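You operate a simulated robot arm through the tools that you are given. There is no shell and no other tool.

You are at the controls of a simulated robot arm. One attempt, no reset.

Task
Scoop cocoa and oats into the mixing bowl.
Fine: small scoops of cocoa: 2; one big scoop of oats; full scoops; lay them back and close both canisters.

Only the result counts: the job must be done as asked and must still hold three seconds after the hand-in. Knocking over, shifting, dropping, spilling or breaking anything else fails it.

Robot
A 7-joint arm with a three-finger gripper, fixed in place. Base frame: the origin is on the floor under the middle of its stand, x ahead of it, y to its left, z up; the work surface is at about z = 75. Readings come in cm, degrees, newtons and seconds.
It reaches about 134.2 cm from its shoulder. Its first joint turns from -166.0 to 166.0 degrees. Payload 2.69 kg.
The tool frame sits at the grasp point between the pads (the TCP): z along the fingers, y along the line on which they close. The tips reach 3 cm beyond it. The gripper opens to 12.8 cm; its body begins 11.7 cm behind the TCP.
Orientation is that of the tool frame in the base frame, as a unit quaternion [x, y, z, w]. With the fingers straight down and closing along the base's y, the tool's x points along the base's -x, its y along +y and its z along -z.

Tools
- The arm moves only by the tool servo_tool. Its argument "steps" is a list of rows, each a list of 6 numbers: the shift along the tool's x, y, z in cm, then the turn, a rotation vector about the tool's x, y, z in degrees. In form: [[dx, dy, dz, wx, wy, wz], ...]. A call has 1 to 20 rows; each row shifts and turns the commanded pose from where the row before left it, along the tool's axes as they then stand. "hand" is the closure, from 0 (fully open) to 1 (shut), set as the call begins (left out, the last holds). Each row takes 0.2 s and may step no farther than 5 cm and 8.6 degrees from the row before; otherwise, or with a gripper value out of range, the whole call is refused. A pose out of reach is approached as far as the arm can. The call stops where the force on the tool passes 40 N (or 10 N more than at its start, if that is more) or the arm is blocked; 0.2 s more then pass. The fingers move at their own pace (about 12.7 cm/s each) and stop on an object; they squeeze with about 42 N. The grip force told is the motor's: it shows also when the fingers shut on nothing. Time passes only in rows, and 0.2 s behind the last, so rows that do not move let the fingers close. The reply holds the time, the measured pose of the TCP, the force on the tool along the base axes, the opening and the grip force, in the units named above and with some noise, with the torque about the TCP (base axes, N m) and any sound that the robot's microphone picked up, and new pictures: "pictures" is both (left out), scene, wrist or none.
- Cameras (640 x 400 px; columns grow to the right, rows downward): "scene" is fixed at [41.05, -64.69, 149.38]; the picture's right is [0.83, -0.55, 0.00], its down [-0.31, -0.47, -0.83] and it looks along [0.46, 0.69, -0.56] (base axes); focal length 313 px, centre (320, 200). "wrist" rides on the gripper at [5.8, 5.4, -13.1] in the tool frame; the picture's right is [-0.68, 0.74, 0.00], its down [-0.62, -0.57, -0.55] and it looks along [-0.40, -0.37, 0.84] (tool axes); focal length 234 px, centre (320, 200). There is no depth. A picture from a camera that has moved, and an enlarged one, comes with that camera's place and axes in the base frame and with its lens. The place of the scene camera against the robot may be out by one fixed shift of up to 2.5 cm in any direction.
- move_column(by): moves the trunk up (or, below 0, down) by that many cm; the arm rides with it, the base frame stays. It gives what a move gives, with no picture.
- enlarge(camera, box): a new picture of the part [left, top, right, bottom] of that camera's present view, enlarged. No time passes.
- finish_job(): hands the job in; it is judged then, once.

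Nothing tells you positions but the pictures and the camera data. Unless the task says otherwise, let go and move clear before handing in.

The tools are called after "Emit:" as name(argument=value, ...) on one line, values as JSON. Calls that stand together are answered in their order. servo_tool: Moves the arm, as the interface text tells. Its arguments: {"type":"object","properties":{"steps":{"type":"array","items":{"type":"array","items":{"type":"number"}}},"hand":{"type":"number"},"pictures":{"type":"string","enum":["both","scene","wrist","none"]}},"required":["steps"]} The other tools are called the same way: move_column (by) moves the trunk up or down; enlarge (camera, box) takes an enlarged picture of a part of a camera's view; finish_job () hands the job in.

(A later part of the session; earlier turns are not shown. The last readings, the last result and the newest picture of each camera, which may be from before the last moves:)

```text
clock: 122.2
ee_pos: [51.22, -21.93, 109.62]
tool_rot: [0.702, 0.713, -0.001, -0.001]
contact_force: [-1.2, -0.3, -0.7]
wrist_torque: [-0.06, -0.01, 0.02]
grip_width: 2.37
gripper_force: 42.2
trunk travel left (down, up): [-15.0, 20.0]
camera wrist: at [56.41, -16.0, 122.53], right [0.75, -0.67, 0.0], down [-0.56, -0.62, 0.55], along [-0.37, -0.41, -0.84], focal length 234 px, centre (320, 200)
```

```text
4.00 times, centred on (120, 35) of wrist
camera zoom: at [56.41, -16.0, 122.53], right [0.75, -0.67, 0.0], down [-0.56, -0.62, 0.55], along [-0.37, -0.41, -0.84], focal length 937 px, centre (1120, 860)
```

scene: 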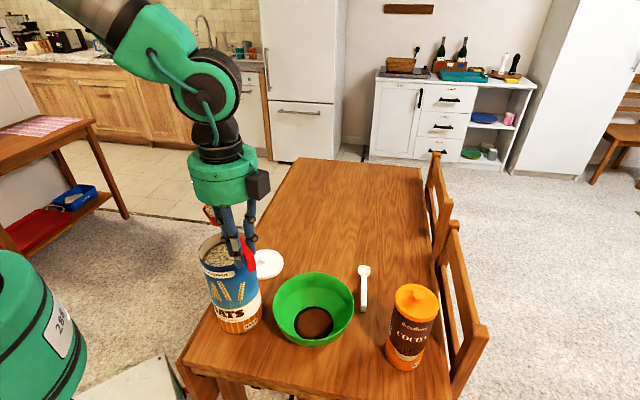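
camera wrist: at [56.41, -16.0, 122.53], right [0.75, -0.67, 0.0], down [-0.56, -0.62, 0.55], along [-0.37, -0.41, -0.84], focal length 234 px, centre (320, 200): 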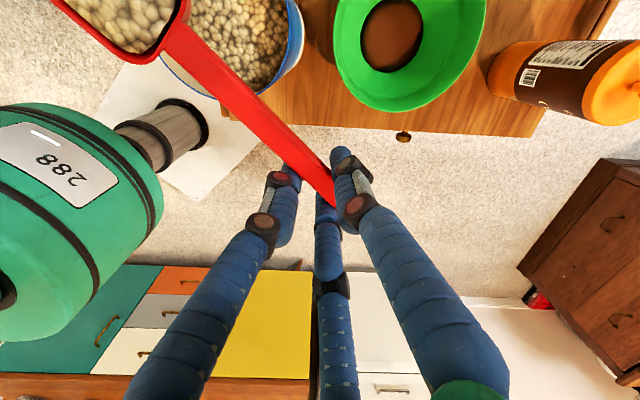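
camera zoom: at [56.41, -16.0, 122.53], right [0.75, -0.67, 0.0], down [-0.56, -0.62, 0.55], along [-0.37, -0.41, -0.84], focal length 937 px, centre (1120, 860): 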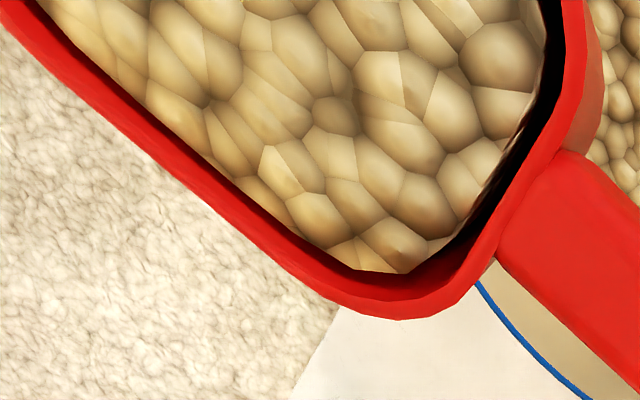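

Full, level scoop of oats and the can has not moved. I carry it level over the bowl, yawing to about 75°.

Emit:
servo_tool(steps=[[-1.1, 0.9, 0, 0, 0, 0], [-2.11, 1.65, 0, 0, 0, 0], [-2.11, 1.65, 0, 0, 0, 0], [-2.11, 1.65, 0, 0, 0, 0], [-2.11, 1.65, 0, 0, 0, 0], [-2.11, 1.65, 0, 0, 0, 0], [-2.09, 1.67, 0, 0, 0, 0], [0, 0, 0, 0, 0, 5.3], [0, 0, 0, 0, 0, 5.3], [0, 0, 1.0, 0, 0, 5.3], [0, 0, 2.4, 0, 0, 0], [0, 0, 2.6, 0, 0, 0], [0, 0, 2.6, 0, 0, 0], [0, 0, 2.6, 0, 0, 0], [0, 0, 2.6, 0, 0, 0], [0, 0, 1.8, 0, 0, 0], [0, 0, 0.7, 0, 0, 0], [0, 0, 0, 0, 0, 0]])

Emit:
enlarge(camera="wrist", box=[40, 0, 400, 200])

Emit:
enlarge(camera="scene", box=[250, 220, 390, 350])

```text
clock: 126.0
ee_pos: [62.2, -35.59, 93.25]
tool_rot: [0.794, 0.608, -0.001, 0.001]
contact_force: [-0.2, 0.7, -1.5]
wrist_torque: [-0.03, -0.02, -0.02]
grip_width: 2.38
gripper_force: 41.8
trunk travel left (down, up): [-15.0, 20.0]
camera wrist: at [68.81, -31.28, 106.29], right [0.54, -0.84, 0.0], down [-0.71, -0.45, 0.55], along [-0.46, -0.29, -0.84], focal length 234 px, centre (320, 200)
```

scene: 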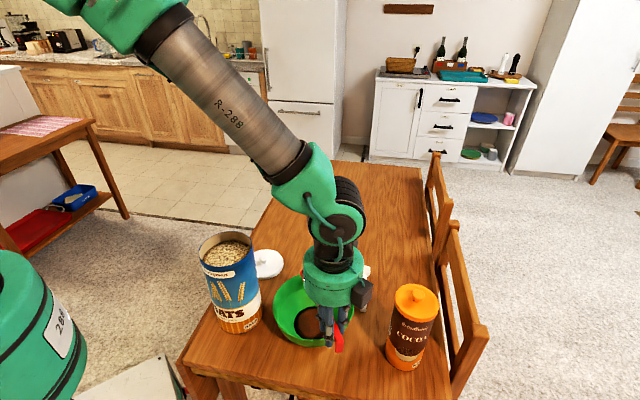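
wrist: 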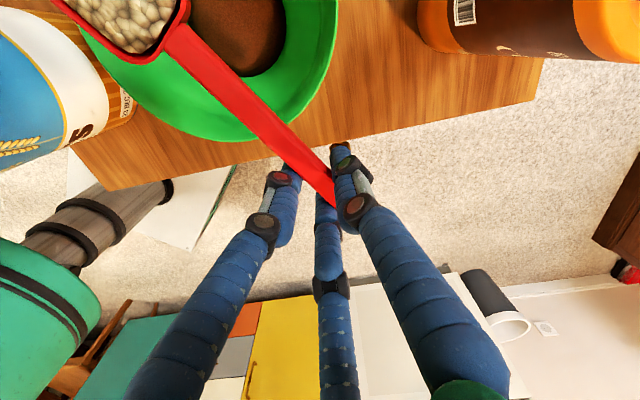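

```text
1.78 times, centred on (220, 100) of wrist
camera zoom: at [68.81, -31.28, 106.29], right [0.54, -0.84, 0.0], down [-0.71, -0.45, 0.55], along [-0.46, -0.29, -0.84], focal length 416 px, centre (498, 378)
```

zoom: 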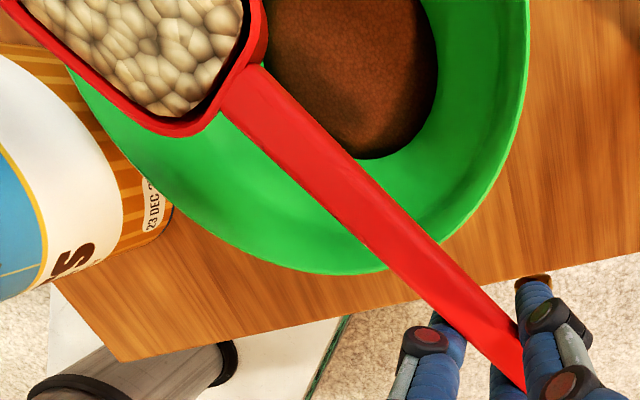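

```text
3.08 times, centred on (320, 285) of scene
camera zoom: at [41.05, -64.69, 149.38], right [0.83, -0.55, 0.0], down [-0.31, -0.47, -0.83], along [0.46, 0.69, -0.56], focal length 964 px, centre (320, -62)
```

zoom: 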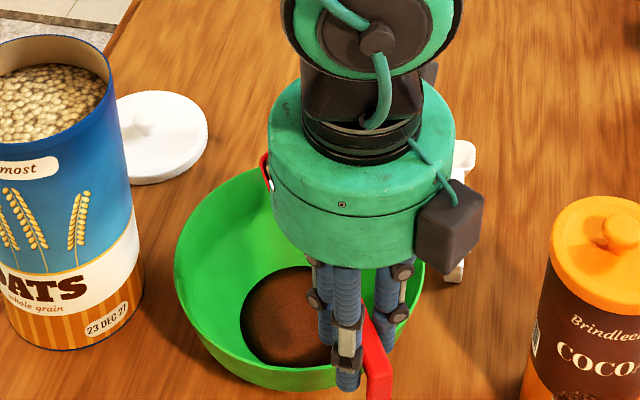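

The cup is above the bowl's centre. I pour by rotating about the cup to about 107°.

Emit:
servo_tool(steps=[[0.292, 0, -2.029, 0, -8.5, 0], [0.292, 0, -2.029, 0, -8.5, 0], [0.292, 0, -2.029, 0, -8.5, 0], [0.292, 0, -2.029, 0, -8.5, 0], [0.292, 0, -2.029, 0, -8.5, 0], [0.292, 0, -2.029, 0, -8.5, 0], [0.292, 0, -2.029, 0, -8.5, 0], [0.292, 0, -2.029, 0, -8.5, 0], [0.292, 0, -2.029, 0, -8.5, 0], [0.292, 0, -2.029, 0, -8.5, 0], [0.292, 0, -2.029, 0, -8.5, 0], [0.292, 0, -2.029, 0, -8.5, 0], [0.135, 0, -1.199, 0, -5, 0], [0, 0, 0, 0, 0, 0], [0, 0, 0, 0, 0, 0]])

Emit:
enlarge(camera="scene", box=[240, 200, 400, 360])

Emit:
enlarge(camera="wrist", box=[40, 0, 200, 70])

```text
clock: 129.2
ee_pos: [67.04, -17.5, 105.16]
tool_rot: [-0.471, -0.362, 0.638, -0.489]
contact_force: [-0.5, 0.3, -1.7]
wrist_torque: [0.0, 0.01, 0.02]
grip_width: 2.38
gripper_force: 41.9
trunk travel left (down, up): [-15.0, 20.0]
camera wrist: at [74.96, -8.39, 95.77], right [0.76, 0.0, 0.65], down [-0.36, 0.83, 0.43], along [-0.53, -0.56, 0.63], focal length 234 px, centre (320, 200)
```

scene: 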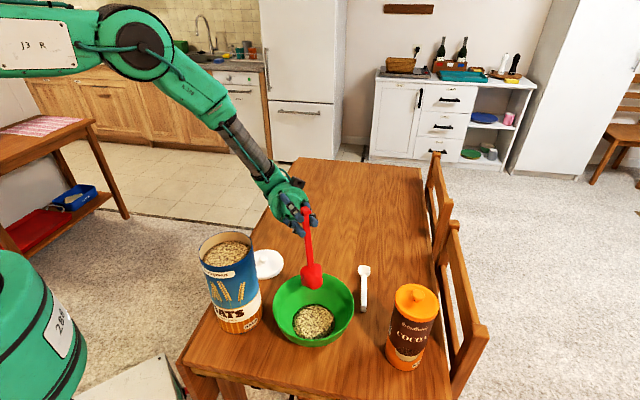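
wrist: 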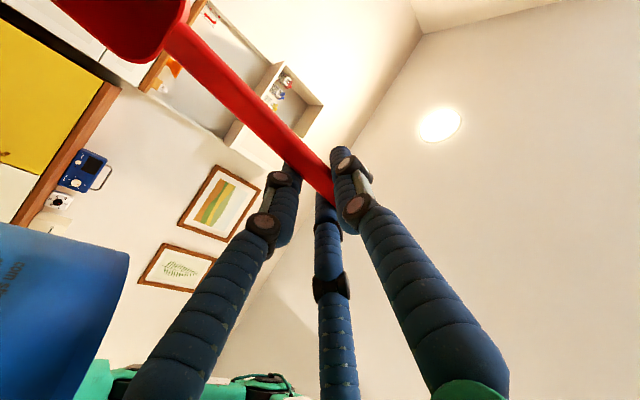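

```text
2.50 times, centred on (320, 280) of scene
camera zoom: at [41.05, -64.69, 149.38], right [0.83, -0.55, 0.0], down [-0.31, -0.47, -0.83], along [0.46, 0.69, -0.56], focal length 784 px, centre (320, 0)
```

zoom: 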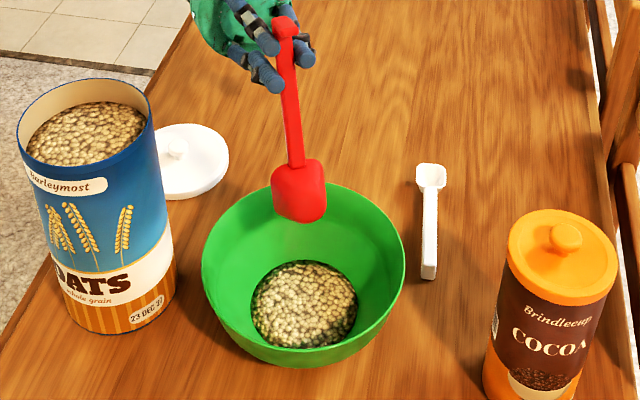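

```text
4.00 times, centred on (120, 35) of wrist
camera zoom: at [74.96, -8.39, 95.77], right [0.76, 0.0, 0.65], down [-0.36, 0.83, 0.43], along [-0.53, -0.56, 0.63], focal length 937 px, centre (1120, 860)
```

zoom: 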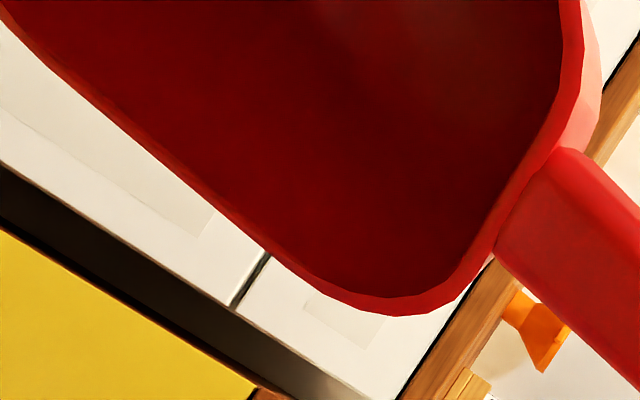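

Oats are in the bowl and the visible part of the cup is empty. I level out over the bowl and check the cup.

Emit:
servo_tool(steps=[[0, 0, 0, 0, 0, 0], [0.011, 0, 2.05, 0, 8.5, 0], [0.011, 0, 2.05, 0, 8.5, 0], [0.011, 0, 2.05, 0, 8.5, 0], [0.011, 0, 2.05, 0, 8.5, 0], [0.011, 0, 2.05, 0, 8.5, 0], [0.011, 0, 2.05, 0, 8.5, 0], [0.011, 0, 2.05, 0, 8.5, 0], [0.011, 0, 2.05, 0, 8.5, 0], [0.011, 0, 2.05, 0, 8.5, 0], [0.011, 0, 2.05, 0, 8.5, 0], [0.011, 0, 2.05, 0, 8.5, 0], [0.011, 0, 2.05, 0, 8.5, 0], [-0.03, 0, 1.206, 0, 5, 0], [0, 0, 0, 0, 0, 0]])

Emit:
enlarge(camera="wrist", box=[40, 0, 200, 70])

Emit:
enlarge(camera="scene", box=[240, 200, 400, 360])

```text
clock: 132.4
ee_pos: [62.15, -35.65, 93.22]
tool_rot: [0.794, 0.609, 0.0, 0.0]
contact_force: [0.3, 0.0, -0.5]
wrist_torque: [-0.02, 0.04, 0.01]
grip_width: 2.35
gripper_force: 42.6
trunk travel left (down, up): [-15.0, 20.0]
camera wrist: at [68.76, -31.37, 106.25], right [0.54, -0.84, 0.0], down [-0.71, -0.45, 0.55], along [-0.46, -0.29, -0.84], focal length 234 px, centre (320, 200)
```

scene: 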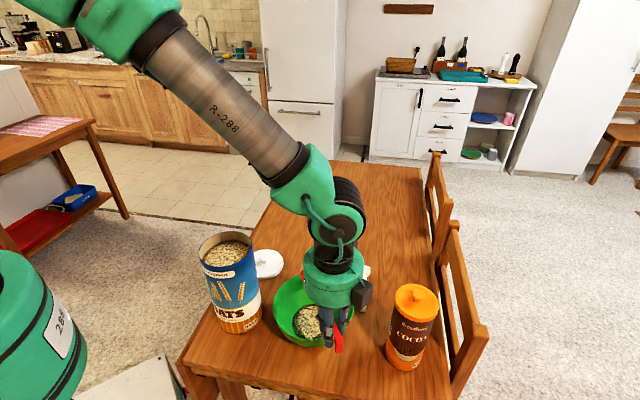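
wrist: 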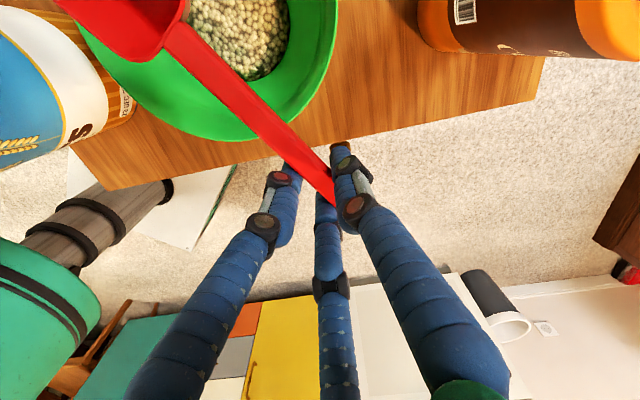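

```text
4.00 times, centred on (120, 35) of wrist
camera zoom: at [68.76, -31.37, 106.25], right [0.54, -0.84, 0.0], down [-0.71, -0.45, 0.55], along [-0.46, -0.29, -0.84], focal length 937 px, centre (1120, 860)
```

zoom: 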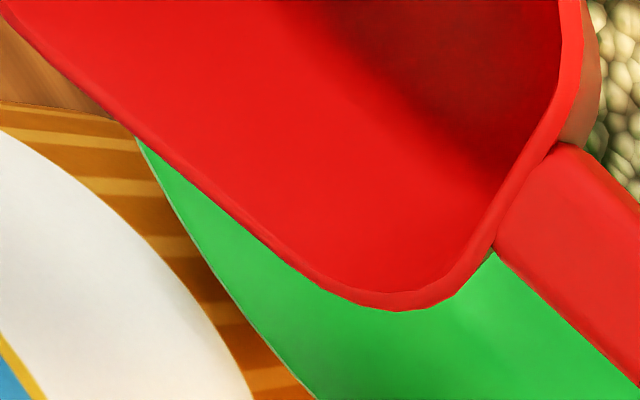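

```text
2.50 times, centred on (320, 280) of scene
camera zoom: at [41.05, -64.69, 149.38], right [0.83, -0.55, 0.0], down [-0.31, -0.47, -0.83], along [0.46, 0.69, -0.56], focal length 784 px, centre (320, 0)
```

zoom: 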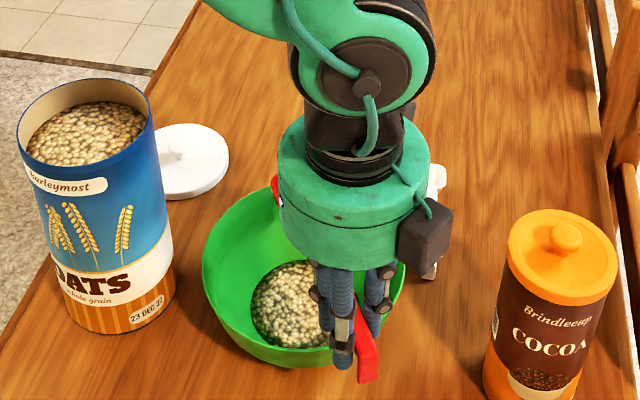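

The red scoop is empty. I rise and travel back to its place, then rotate the wrist back around.

Emit:
servo_tool(steps=[[0, 0, -4.5, 0, 0, 0], [0, 0, -4.5, 0, 0, 0], [0, 0, -4.5, 0, 0, 0], [0, 0, -4.5, 0, 0, 0], [4.16, 0.16, 0, 0, 0, 0], [4.16, 0.16, 0, 0, 0, 0], [4.16, 0.16, 0, 0, 0, 0], [4.16, 0.16, 0, 0, 0, 0], [4.16, 0.16, 0, 0, 0, 0], [4.16, 0.16, 0, 0, 0, 0], [4.16, 0.16, 0, 0, 0, 0], [4.16, 0.16, 0, 0, 0, 0], [4.16, 0.16, 0, 0, 0, 0], [4.16, 0.16, 0, 0, 0, 0], [4.16, 0.16, 0, 0, 0, 0], [4.16, 0.16, 0, 0, 0, 0], [0, 0, 0, 0, 0, 0]], pictures="none")

Emit:
servo_tool(steps=[[0, 0, 0, 0, 0, -8.5], [0, 0, 0, 0, 0, -8.5], [0, 0, 0, 0, 0, -8.5], [0, 0, 0, 0, 0, -8.5], [0, 0, 0, 0, 0, -8.5], [0, 0, 0, 0, 0, -8.5], [0, 0, 0, 0, 0, -8.5], [0, 0, 0, 0, 0, -8.5], [0, 0, 0, 0, 0, -8.5], [0, 0, 0, 0, 0, -8.5], [0, 0, 0, 0, 0, -8.5], [0, 0, 0, 0, 0, -8.5], [0, 0, 0, 0, 0, -8.5], [0, 0, 0, 0, 0, -8.5], [0, 0, 0, 0, 0, 0]], pictures="none")

Emit:
servo_tool(steps=[[0, 0, 0, 0, 0, -8.5], [0, 0, 0, 0, 0, -8.5], [0, 0, 0, 0, 0, -8.5], [0, 0, 0, 0, 0, -8.5], [0, 0, 0, 0, 0, -8.5], [0, 0, 0, 0, 0, -8.5], [0, 0, 0, 0, 0, -8.5], [0, 0, 0, 0, 0, -8.5], [0, 0, 0, 0, 0, -8.5], [0, 0, 0, 0, 0, -8.5], [0, 0, 0, 0, 0, -8.5], [0, 0, 0, 0, 0, -8.5], [0, 0, 0, 0, 0, -8.5], [0, 0, 0, 0, 0, -7.5], [0, 0, 0, 0, 0, 0], [0, 0, 0, 0, 0, 0]])

```text
clock: 136.0
ee_pos: [77.05, 12.37, 111.09]
tool_rot: [0.794, 0.609, -0.002, -0.001]
contact_force: [0.3, -0.3, -0.7]
wrist_torque: [-0.12, 0.04, -0.01]
grip_width: 2.37
gripper_force: 42.2
trunk travel left (down, up): [-15.0, 20.0]
```

```text
clock: 139.2
ee_pos: [77.04, 12.15, 111.17]
tool_rot: [-0.123, 0.992, 0.001, -0.001]
contact_force: [0.5, 0.5, -0.7]
wrist_torque: [0.02, -0.06, 0.0]
grip_width: 2.34
gripper_force: 42.2
trunk travel left (down, up): [-15.0, 20.0]
```

```text
clock: 142.6
ee_pos: [76.95, 12.22, 111.17]
tool_rot: [0.913, -0.407, 0.0, 0.0]
contact_force: [0.2, 0.2, -0.4]
wrist_torque: [0.04, 0.02, -0.01]
grip_width: 2.36
gripper_force: 41.7
trunk travel left (down, up): [-15.0, 20.0]
camera wrist: at [76.83, 4.28, 124.22], right [-1.0, 0.01, 0.0], down [0.01, 0.84, 0.55], along [0.0, 0.55, -0.84], focal length 234 px, centre (320, 200)
```

scene: 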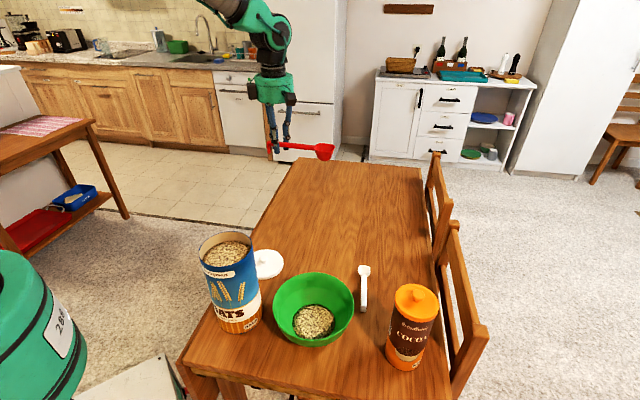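
wrist: 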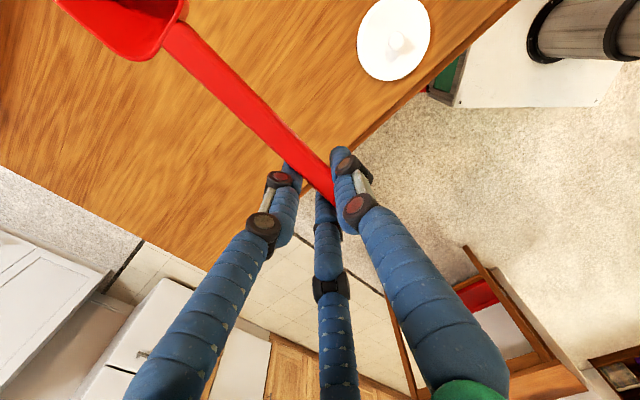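

Orientation restored. I descend to just above the table, slowly at the end.

Emit:
servo_tool(steps=[[0, 0, 4.5, 0, 0, 0], [0, 0, 4.5, 0, 0, 0], [0, 0, 4.5, 0, 0, 0], [0, 0, 4.5, 0, 0, 0], [0, 0, 4.5, 0, 0, 0], [0, 0, 4.0, 0, 0, 0], [0, 0, 3.0, 0, 0, 0], [0, 0, 1.5, 0, 0, 0], [0, 0, 0.6, 0, 0, 0], [0, 0, 0, 0, 0, 0]])

Emit:
enlarge(camera="scene", box=[250, 180, 350, 270])

```text
clock: 144.8
ee_pos: [77.03, 12.05, 79.45]
tool_rot: [0.914, -0.406, -0.001, 0.001]
contact_force: [-0.6, -0.4, -1.4]
wrist_torque: [0.03, 0.03, -0.01]
grip_width: 2.35
gripper_force: 42.0
trunk travel left (down, up): [-15.0, 20.0]
camera wrist: at [76.8, 4.23, 92.65], right [-1.0, 0.01, 0.0], down [0.01, 0.84, 0.55], along [0.0, 0.55, -0.84], focal length 234 px, centre (320, 200)
```

scene: 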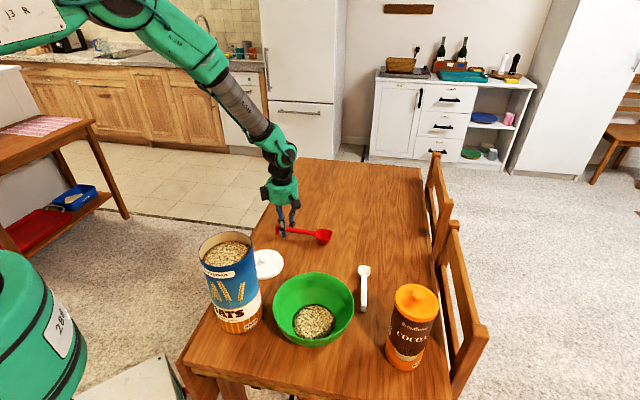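
wrist: 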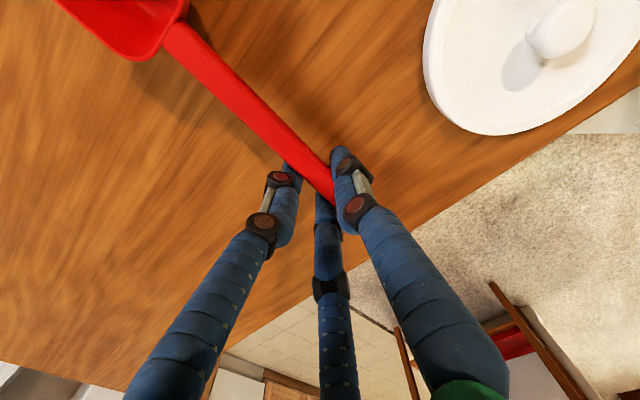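

```text
4.44 times, centred on (300, 225) of scene
camera zoom: at [41.05, -64.69, 149.38], right [0.83, -0.55, 0.0], down [-0.31, -0.47, -0.83], along [0.46, 0.69, -0.56], focal length 1393 px, centre (409, 89)
```

zoom: 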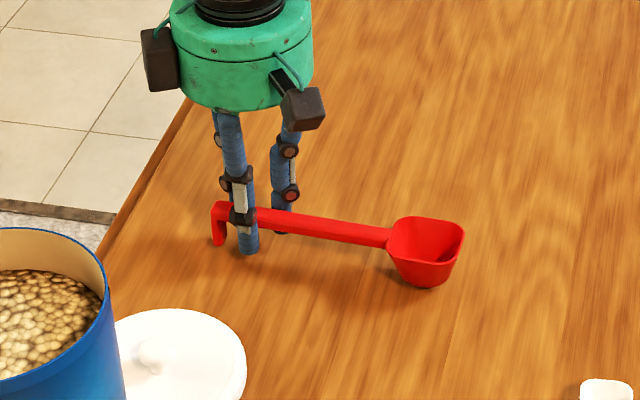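

Emit:
servo_tool(steps=[[0, 0, 0.25, 0, 0, 0], [0, 0, 0.2, 0, 0, 0], [0, 0, 0, 0, 0, 0]], pictures="none")

Emit:
servo_tool(steps=[[0, 0, 0.12, 0, 0, 0], [0, 0, 0, 0, 0, 0]], pictures="none")

```text
clock: 145.6
ee_pos: [76.89, 12.17, 79.08]
tool_rot: [0.914, -0.406, 0.0, 0.001]
contact_force: [0.2, 0.8, 0.0]
wrist_torque: [0.04, 0.01, 0.01]
grip_width: 2.36
gripper_force: 41.3
trunk travel left (down, up): [-15.0, 20.0]
```

```text
clock: 146.2
ee_pos: [76.84, 12.03, 79.14]
tool_rot: [0.914, -0.407, -0.001, 0.002]
contact_force: [-0.6, -0.3, -0.7]
wrist_torque: [0.04, 0.05, 0.0]
grip_width: 2.36
gripper_force: 41.5
trunk travel left (down, up): [-15.0, 20.0]
```

Emit:
servo_tool(steps=[[0, 0, 0.12, 0, 0, 0], [0, 0, 0, 0, 0, 0]], pictures="none")

Emit:
servo_tool(steps=[[0, 0, 0.1, 0, 0, 0], [0, 0, 0, 0, 0, 0]], pictures="none")

```text
clock: 146.8
ee_pos: [76.9, 12.09, 78.94]
tool_rot: [0.913, -0.407, 0.0, 0.001]
contact_force: [-0.5, 0.8, 2.4]
wrist_torque: [-0.29, -0.27, -0.03]
grip_width: 2.35
gripper_force: 42.1
trunk travel left (down, up): [-15.0, 20.0]
```

```text
clock: 147.4
ee_pos: [76.93, 12.0, 78.85]
tool_rot: [0.914, -0.407, 0.0, 0.0]
contact_force: [-2.2, 1.8, 11.4]
wrist_torque: [-0.16, -0.11, -0.08]
grip_width: 2.39
gripper_force: 42.4
trunk travel left (down, up): [-15.0, 20.0]
```

The scoop rests on the table at both ends. I release and rise.

Emit:
servo_tool(steps=[[0, 0, -0.05, 0, 0, 0], [0, 0, 0, 0, 0, 0], [0, 0, 0, 0, 0, 0], [0, 0, 0, 0, 0, 0], [0, 0, -1.0, 0, 0, 0], [0, 0, -2.5, 0, 0, 0], [0, 0, -4.5, 0, 0, 0], [0, 0, -4.5, 0, 0, 0], [0, 0, -4.5, 0, 0, 0], [0, 0, -4.5, 0, 0, 0], [0, 0, 0, 0, 0, 0]], hand=0.62)

Emit:
enlarge(camera="scene", box=[250, 180, 350, 270])

Emit:
enlarge(camera="wrist", box=[180, 0, 480, 190])

```text
clock: 149.8
ee_pos: [76.79, 12.0, 100.35]
tool_rot: [0.914, -0.407, -0.001, 0.001]
contact_force: [-1.2, -0.5, -0.5]
wrist_torque: [0.01, -0.04, 0.0]
grip_width: 4.87
gripper_force: 0.1
trunk travel left (down, up): [-15.0, 20.0]
camera wrist: at [76.74, 4.11, 113.4], right [-1.0, 0.01, 0.0], down [0.01, 0.84, 0.55], along [0.0, 0.55, -0.84], focal length 234 px, centre (320, 200)
```

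scene: 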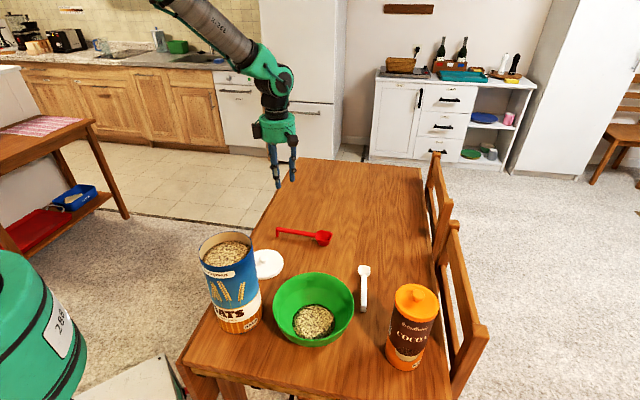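
wrist: 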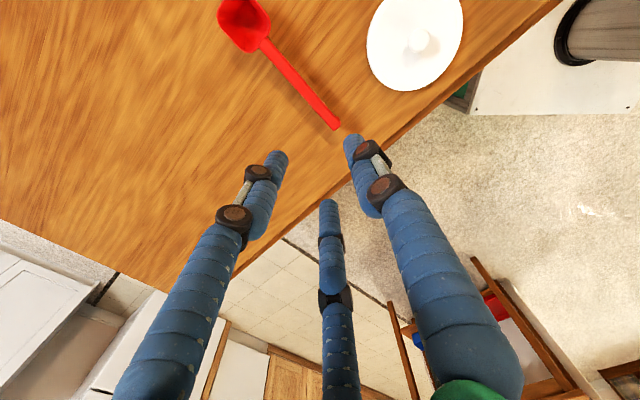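

```text
4.44 times, centred on (300, 225) of scene
camera zoom: at [41.05, -64.69, 149.38], right [0.83, -0.55, 0.0], down [-0.31, -0.47, -0.83], along [0.46, 0.69, -0.56], focal length 1393 px, centre (409, 89)
```

zoom: 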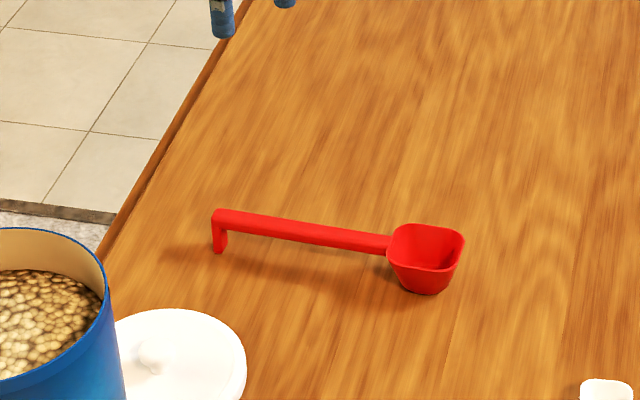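

```text
2.11 times, centred on (330, 95) of wrist
camera zoom: at [76.74, 4.11, 113.4], right [-1.0, 0.01, 0.0], down [0.01, 0.84, 0.55], along [0.0, 0.55, -0.84], focal length 493 px, centre (299, 421)
```

zoom: 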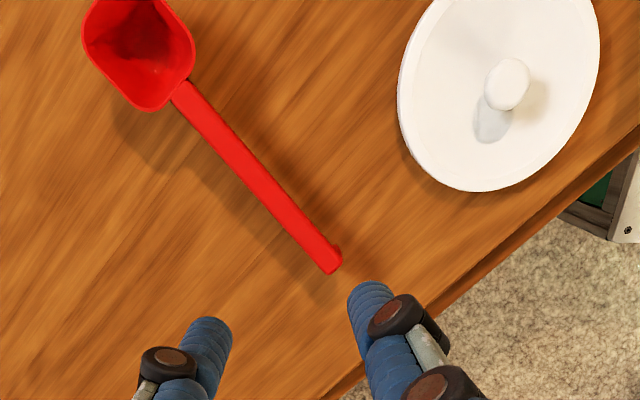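

Red scoop is laid back within a few millimetres of where it was. Next is the white lid: I rise, turn to the nominal yaw, and view it from above.

Emit:
servo_tool(steps=[[0, 0, -4, 0, 0, 0], [0, 0, -4, 0, 0, 0], [0, 0, -4, 0, 0, 0], [0, 0, 0, 0, 0, 8.5], [0, 0, 0, 0, 0, 8.5], [0, 0, 0, 0, 0, 8.5], [0, 0, 0, 0, 0, 8.5], [0, 0, 0, 0, 0, 8.5], [0, 0, 0, 0, 0, 8.5], [0, 0, 0, 0, 0, 8.5], [0, 0, 0, 0, 0, 8.5], [0, 0, 0, 0, 0, 8.5], [0, 0, 0, 0, 0, 8.5], [0, 0, 0, 0, 0, 8.5], [0, 0, 0, 0, 0, 8.5], [0, 0, 0, 0, 0, 8.5], [0, 0, 0, 0, 0, 8.5], [0, 0, 0, 0, 0, 8.5], [0, 0, 0, 0, 0, 4.5]], pictures="none")

Emit:
servo_tool(steps=[[1.83, -3.3, 0, 0, 0, 0], [1.83, -3.3, 0, 0, 0, 0], [1.83, -3.3, 0, 0, 0, 0], [1.83, -3.3, 0, 0, 0, 0], [0, 0, 0, 0, 0, 0], [0, 0, 0, 0, 0, 0]])

Emit:
enlarge(camera="wrist", box=[220, 0, 420, 125])

```text
clock: 153.8
ee_pos: [77.06, 12.0, 112.37]
tool_rot: [0.002, 1.0, -0.002, -0.001]
contact_force: [0.5, 0.1, 0.9]
wrist_torque: [0.02, -0.01, 0.01]
grip_width: 4.89
gripper_force: 0.1
trunk travel left (down, up): [-15.0, 20.0]
```

```text
clock: 155.2
ee_pos: [69.68, -1.03, 112.23]
tool_rot: [0.0, 1.0, 0.0, -0.001]
contact_force: [-0.4, 0.0, 0.2]
wrist_torque: [0.01, 0.01, 0.0]
grip_width: 4.86
gripper_force: 0.0
trunk travel left (down, up): [-15.0, 20.0]
camera wrist: at [63.76, 4.39, 125.38], right [0.68, 0.74, 0.0], down [0.62, -0.57, 0.55], along [0.4, -0.37, -0.84], focal length 234 px, centre (320, 200)
```

scene: 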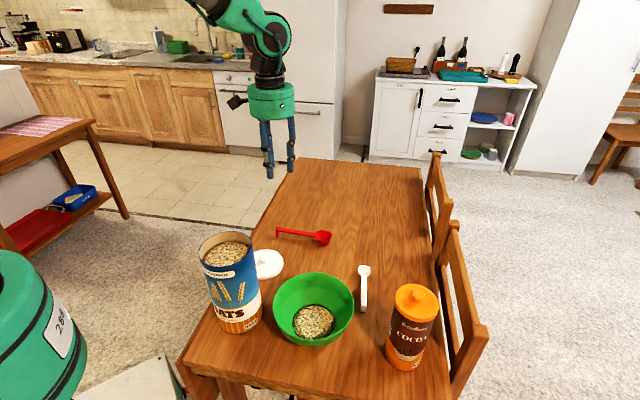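
wrist: 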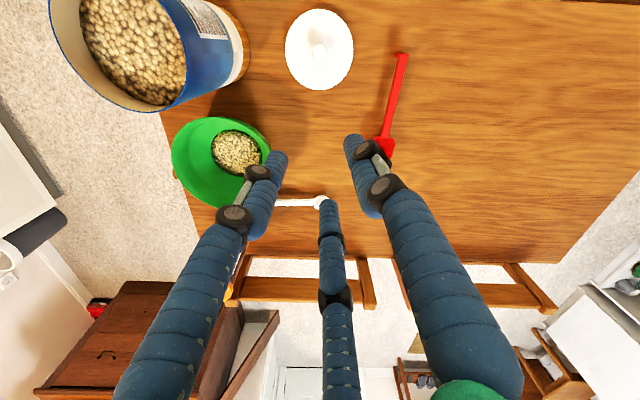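

```text
3.20 times, centred on (320, 62) of wrist
camera zoom: at [63.76, 4.39, 125.38], right [0.68, 0.74, 0.0], down [0.62, -0.57, 0.55], along [0.4, -0.37, -0.84], focal length 749 px, centre (320, 640)
```

zoom: 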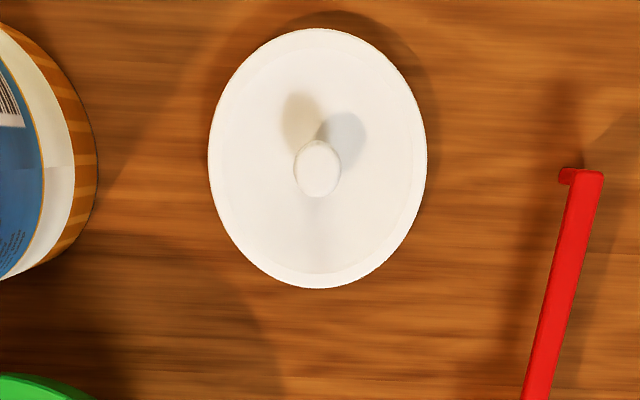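

White lid centre is at about (64.07,3.89). I move above its knob and come down partway.

Emit:
servo_tool(steps=[[2.77, 2.47, 2, 0, 0, 0], [2.76, 2.47, 2, 0, 0, 0], [0, 0, 4, 0, 0, 0], [0, 0, 4, 0, 0, 0], [0, 0, 4, 0, 0, 0], [0, 0, 4, 0, 0, 0], [0, 0, 4, 0, 0, 0], [0, 0, 3, 0, 0, 0], [0, 0, 0, 0, 0, 0]], hand=0.6)

Emit:
enlarge(camera="wrist", box=[200, 60, 440, 210])

Emit:
enlarge(camera="scene", box=[200, 170, 320, 290])

```text
clock: 157.2
ee_pos: [64.07, 3.84, 85.3]
tool_rot: [0.001, 1.0, -0.001, -0.001]
contact_force: [-0.2, -0.1, -0.4]
wrist_torque: [0.01, 0.02, -0.03]
grip_width: 5.1
gripper_force: 0.0
trunk travel left (down, up): [-15.0, 20.0]
camera wrist: at [58.21, 9.22, 98.38], right [0.68, 0.74, 0.0], down [0.62, -0.57, 0.55], along [0.4, -0.37, -0.84], focal length 234 px, centre (320, 200)
```

scene: 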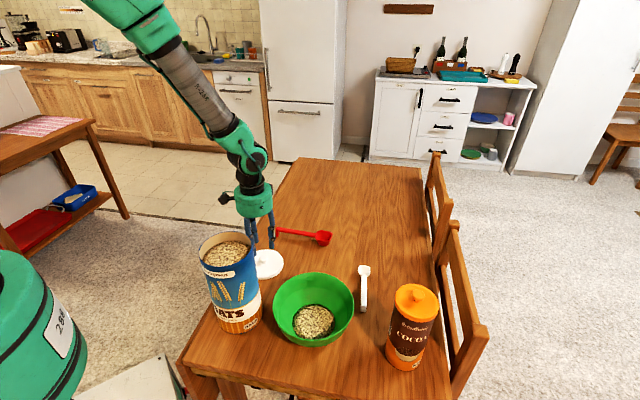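
wrist: 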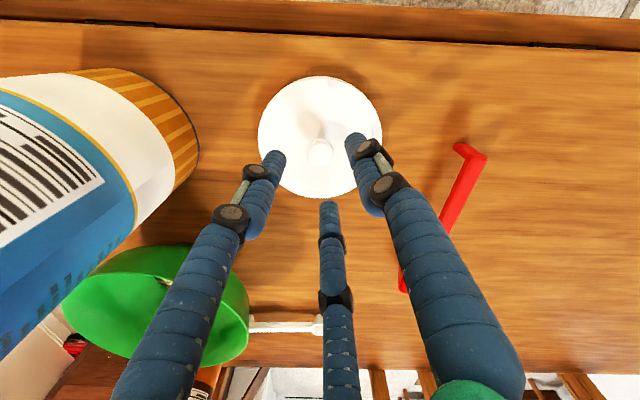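

```text
2.67 times, centred on (320, 135) of wrist
camera zoom: at [58.21, 9.22, 98.38], right [0.68, 0.74, 0.0], down [0.62, -0.57, 0.55], along [0.4, -0.37, -0.84], focal length 624 px, centre (320, 373)
```

zoom: 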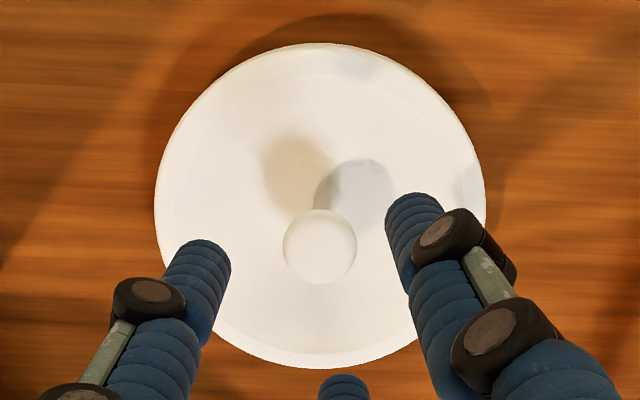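

```text
3.33 times, centred on (260, 230) of scene
camera zoom: at [41.05, -64.69, 149.38], right [0.83, -0.55, 0.0], down [-0.31, -0.47, -0.83], along [0.46, 0.69, -0.56], focal length 1045 px, centre (520, 100)
```

zoom: 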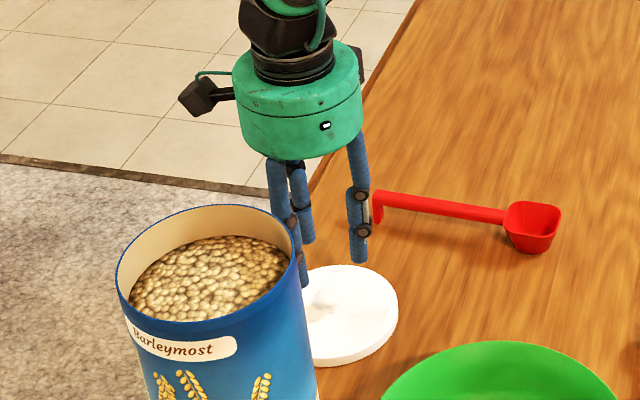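

Knob is exactly centred. I lower to grasp height.

Emit:
servo_tool(steps=[[0, 0, 2.0, 0, 0, 0], [0, 0, 1.8, 0, 0, 0], [0, 0, 1.2, 0, 0, 0], [0, 0, 0.5, 0, 0, 0], [0, 0, 0, 0, 0, 0]])

Emit:
enlarge(camera="wrist", box=[220, 80, 420, 210])

```text
clock: 158.4
ee_pos: [64.06, 3.78, 79.87]
tool_rot: [0.0, 1.0, -0.001, -0.001]
contact_force: [-0.3, -0.1, -1.0]
wrist_torque: [0.02, -0.01, -0.02]
grip_width: 5.14
gripper_force: 0.0
trunk travel left (down, up): [-15.0, 20.0]
camera wrist: at [58.14, 9.25, 93.0], right [0.68, 0.74, 0.0], down [0.62, -0.57, 0.55], along [0.4, -0.37, -0.84], focal length 234 px, centre (320, 200)
```

scene: 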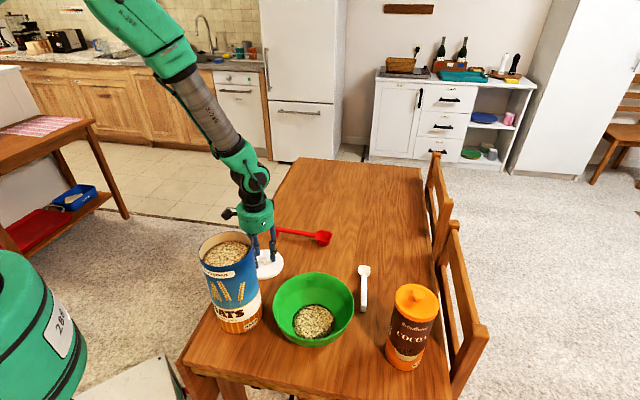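
wrist: 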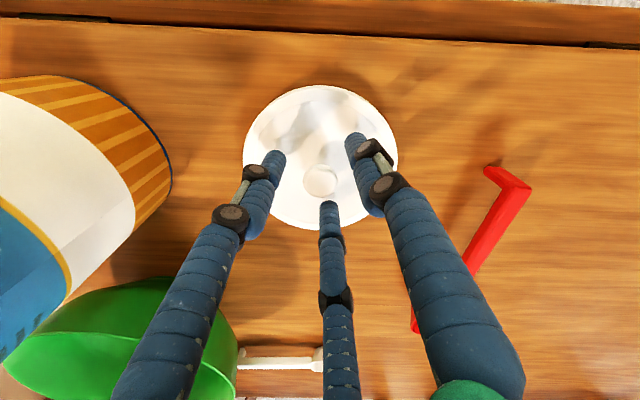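

```text
3.08 times, centred on (320, 145) of wrist
camera zoom: at [58.14, 9.25, 93.0], right [0.68, 0.74, 0.0], down [0.62, -0.57, 0.55], along [0.4, -0.37, -0.84], focal length 720 px, centre (320, 369)
```

zoom: 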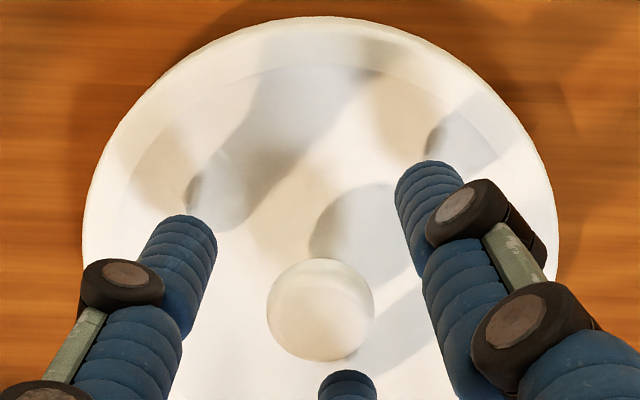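

Emit:
servo_tool(steps=[[0, 0, 0.35, 0, 0, 0], [0, 0, 0, 0, 0, 0]], pictures="none")

Emit:
servo_tool(steps=[[0, 0, 0, 0, 0, 0], [0, 0, 0, 0, 0, 0], [0, 0, 0, 0, 0, 0], [0, 0, 0, 0, 0, 0]], hand=1)

Emit:
enlarge(camera="wrist", box=[220, 80, 420, 210])

```text
clock: 159.0
ee_pos: [64.1, 3.83, 79.64]
tool_rot: [0.0, 1.0, -0.002, -0.001]
contact_force: [-0.6, 0.0, 0.1]
wrist_torque: [0.01, 0.02, 0.01]
grip_width: 5.13
gripper_force: 0.1
trunk travel left (down, up): [-15.0, 20.0]
```

```text
clock: 160.0
ee_pos: [64.14, 3.78, 79.62]
tool_rot: [0.0, 1.0, 0.0, -0.001]
contact_force: [0.7, 0.7, -0.1]
wrist_torque: [0.02, 0.02, -0.03]
grip_width: 2.15
gripper_force: 41.9
trunk travel left (down, up): [-15.0, 20.0]
camera wrist: at [58.14, 9.24, 92.62], right [0.68, 0.74, 0.0], down [0.62, -0.57, 0.55], along [0.4, -0.37, -0.84], focal length 234 px, centre (320, 200)
```

scene: 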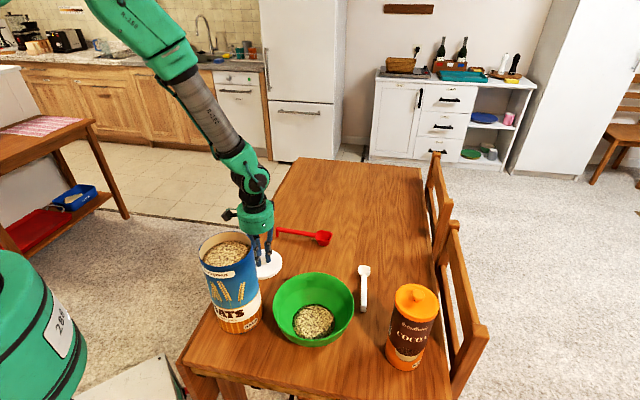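
wrist: 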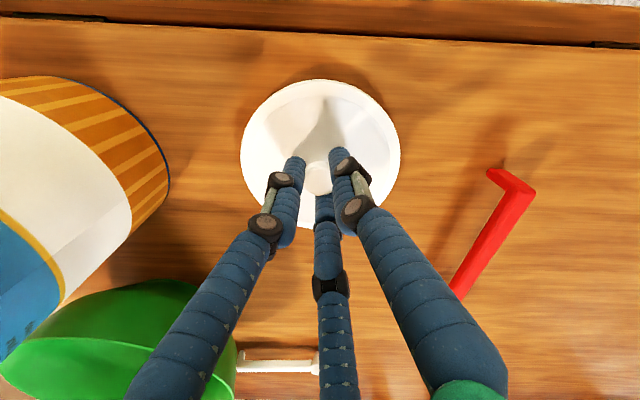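

```text
3.08 times, centred on (320, 145) of wrist
camera zoom: at [58.14, 9.24, 92.62], right [0.68, 0.74, 0.0], down [0.62, -0.57, 0.55], along [0.4, -0.37, -0.84], focal length 720 px, centre (320, 369)
```

zoom: 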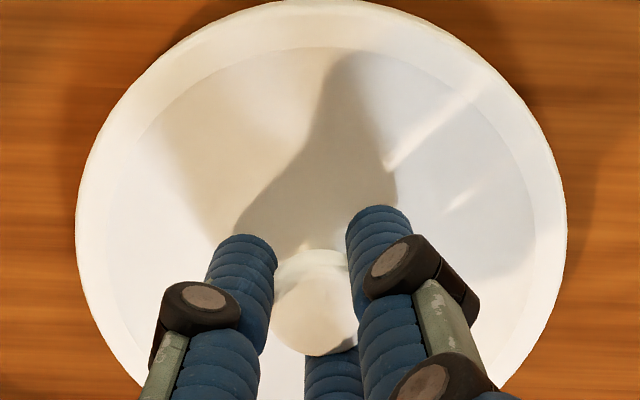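

The white lid is gripped. I lift it high and view the oats can from straight above before placing.

Emit:
servo_tool(steps=[[0, 0, -1, 0, 0, 0], [0, 0, -2.5, 0, 0, 0], [0, 0, -4, 0, 0, 0], [0, 0, -4.5, 0, 0, 0], [0, 0, -4.5, 0, 0, 0], [0, 0, -4.5, 0, 0, 0], [0, 0, -4.5, 0, 0, 0], [0, 0, -4.5, 0, 0, 0], [1.37, -3.68, -2.5, 0, 0, 0], [1.37, -3.68, -2.5, 0, 0, 0], [1.37, -3.68, -2.5, 0, 0, 0], [1.37, -3.68, -2.5, 0, 0, 0], [1.37, -3.68, -2.5, 0, 0, 0], [0, 0, -4, 0, 0, 0], [0, 0, -2, 0, 0, 0], [0, 0, 0, 0, 0, 0], [0, 0, 0, 0, 0, 0]])

Emit:
enlarge(camera="wrist", box=[220, 0, 420, 125])

```text
clock: 163.6
ee_pos: [57.3, -14.46, 128.05]
tool_rot: [0.001, 1.0, 0.0, -0.001]
contact_force: [0.4, -0.1, 1.1]
wrist_torque: [0.03, 0.01, 0.02]
grip_width: 2.16
gripper_force: 41.9
trunk travel left (down, up): [-15.0, 20.0]
camera wrist: at [51.41, -9.07, 141.13], right [0.68, 0.74, 0.0], down [0.62, -0.57, 0.55], along [0.4, -0.37, -0.84], focal length 234 px, centre (320, 200)
```

scene: 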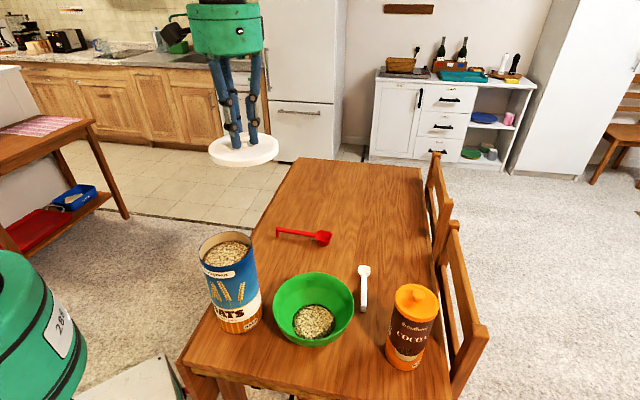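
wrist: 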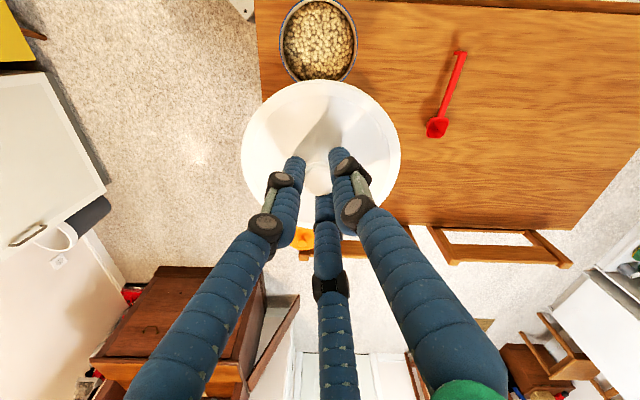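

```text
3.20 times, centred on (320, 62) of wrist
camera zoom: at [51.41, -9.07, 141.13], right [0.68, 0.74, 0.0], down [0.62, -0.57, 0.55], along [0.4, -0.37, -0.84], focal length 749 px, centre (320, 640)
```

zoom: 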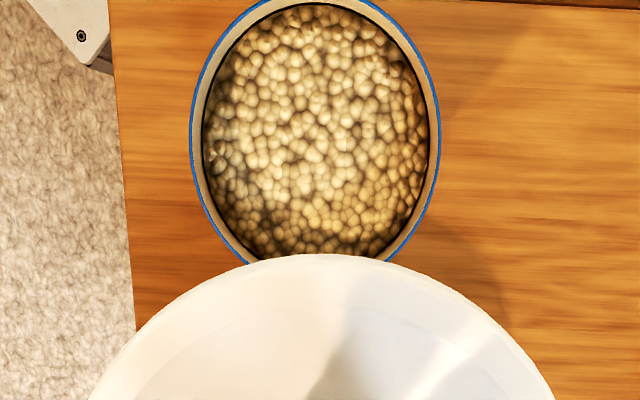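

The oats can's centre reads about (51.2,-9.1). I move the lid above it and lower to a few centimetres over the rim.

Emit:
servo_tool(steps=[[2.0, 1.79, 2, 0, 0, 0], [2.0, 1.79, 3, 0, 0, 0], [2.0, 1.78, 3, 0, 0, 0], [0, 0, 4, 0, 0, 0], [0, 0, 4, 0, 0, 0], [0, 0, 4, 0, 0, 0], [0, 0, 2, 0, 0, 0], [0, 0, 0, 0, 0, 0], [0, 0, 0, 0, 0, 0]])

Emit:
enlarge(camera="wrist", box=[220, 60, 420, 185])

Emit:
enlarge(camera="scene", box=[180, 200, 290, 330])

```text
clock: 165.6
ee_pos: [51.29, -9.2, 105.99]
tool_rot: [0.0, 1.0, -0.001, -0.001]
contact_force: [-0.1, -0.3, -0.4]
wrist_torque: [0.01, -0.02, -0.01]
grip_width: 2.13
gripper_force: 41.9
trunk travel left (down, up): [-15.0, 20.0]
camera wrist: at [45.37, -3.79, 119.06], right [0.68, 0.74, 0.0], down [0.62, -0.57, 0.55], along [0.4, -0.37, -0.84], focal length 234 px, centre (320, 200)
```

scene: 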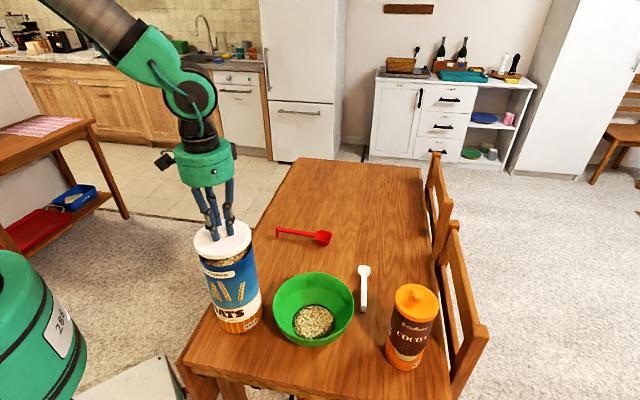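
wrist: 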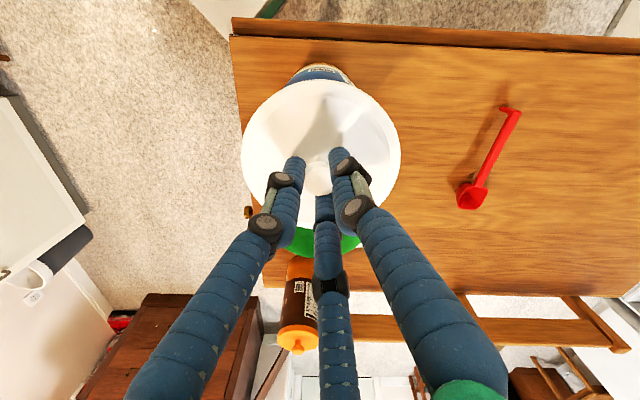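

```text
3.20 times, centred on (320, 122) of wrist
camera zoom: at [45.37, -3.79, 119.06], right [0.68, 0.74, 0.0], down [0.62, -0.57, 0.55], along [0.4, -0.37, -0.84], focal length 749 px, centre (320, 448)
```

zoom: 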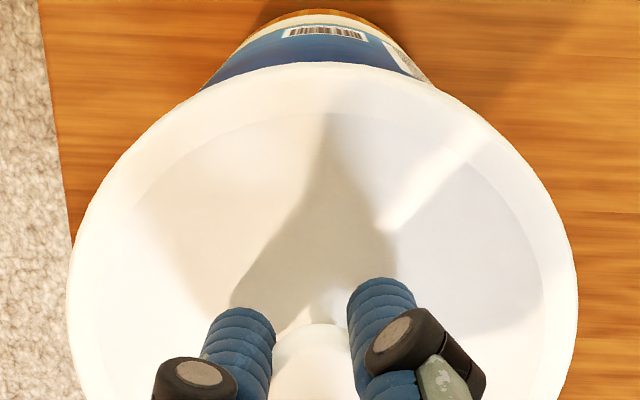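

```text
3.08 times, centred on (235, 265) of scene
camera zoom: at [41.05, -64.69, 149.38], right [0.83, -0.55, 0.0], down [-0.31, -0.47, -0.83], along [0.46, 0.69, -0.56], focal length 964 px, centre (582, 0)
```

zoom: 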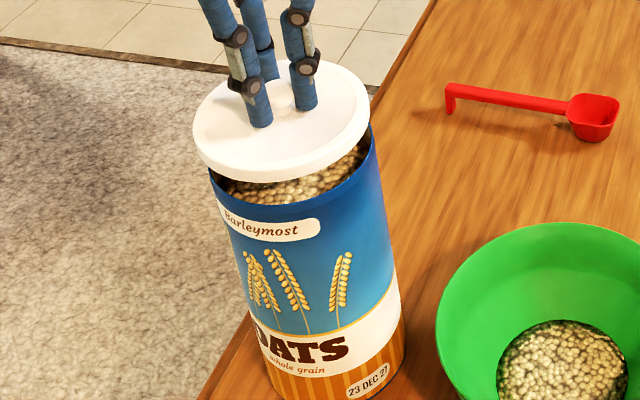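

Both views show the lid centred over the can. I lower further and watch for contact.

Emit:
servo_tool(steps=[[0, 0, 1.0, 0, 0, 0], [0, 0, 1.0, 0, 0, 0], [0, 0, 0.5, 0, 0, 0], [0, 0, 0, 0, 0, 0]], pictures="none")

Emit:
enlarge(camera="scene", box=[180, 210, 290, 300])

Emit:
enlarge(camera="wrist", box=[220, 60, 420, 185])

```text
clock: 166.6
ee_pos: [51.26, -9.22, 103.6]
tool_rot: [0.0, 1.0, -0.002, -0.001]
contact_force: [0.9, -0.5, -0.7]
wrist_torque: [0.01, 0.06, 0.0]
grip_width: 2.17
gripper_force: 41.6
trunk travel left (down, up): [-15.0, 20.0]
```

```text
4.44 times, centred on (235, 255) of scene
camera zoom: at [41.05, -64.69, 149.38], right [0.83, -0.55, 0.0], down [-0.31, -0.47, -0.83], along [0.46, 0.69, -0.56], focal length 1393 px, centre (698, -44)
```

zoom: 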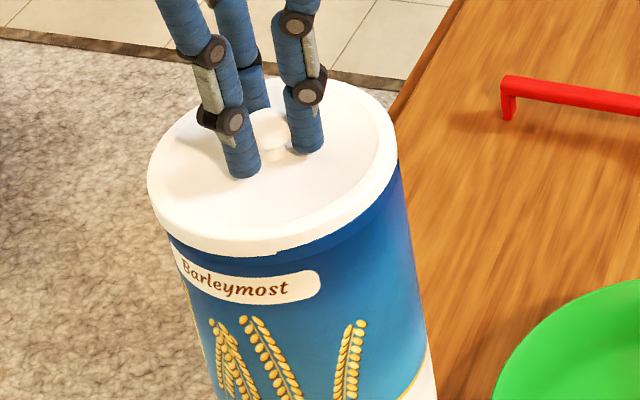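

```text
3.20 times, centred on (320, 122) of wrist
camera zoom: at [45.36, -3.76, 116.58], right [0.68, 0.74, 0.0], down [0.62, -0.57, 0.55], along [0.4, -0.37, -0.84], focal length 749 px, centre (320, 448)
```

zoom: 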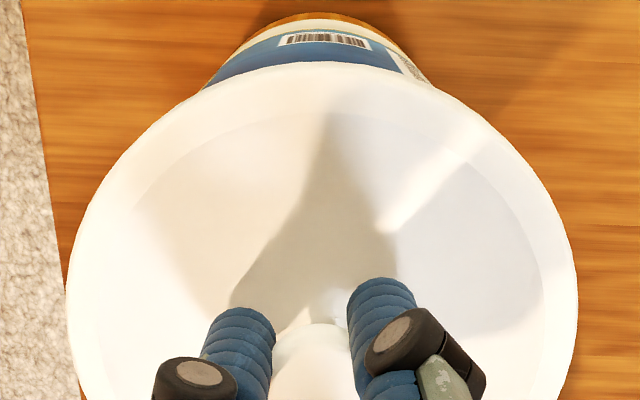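

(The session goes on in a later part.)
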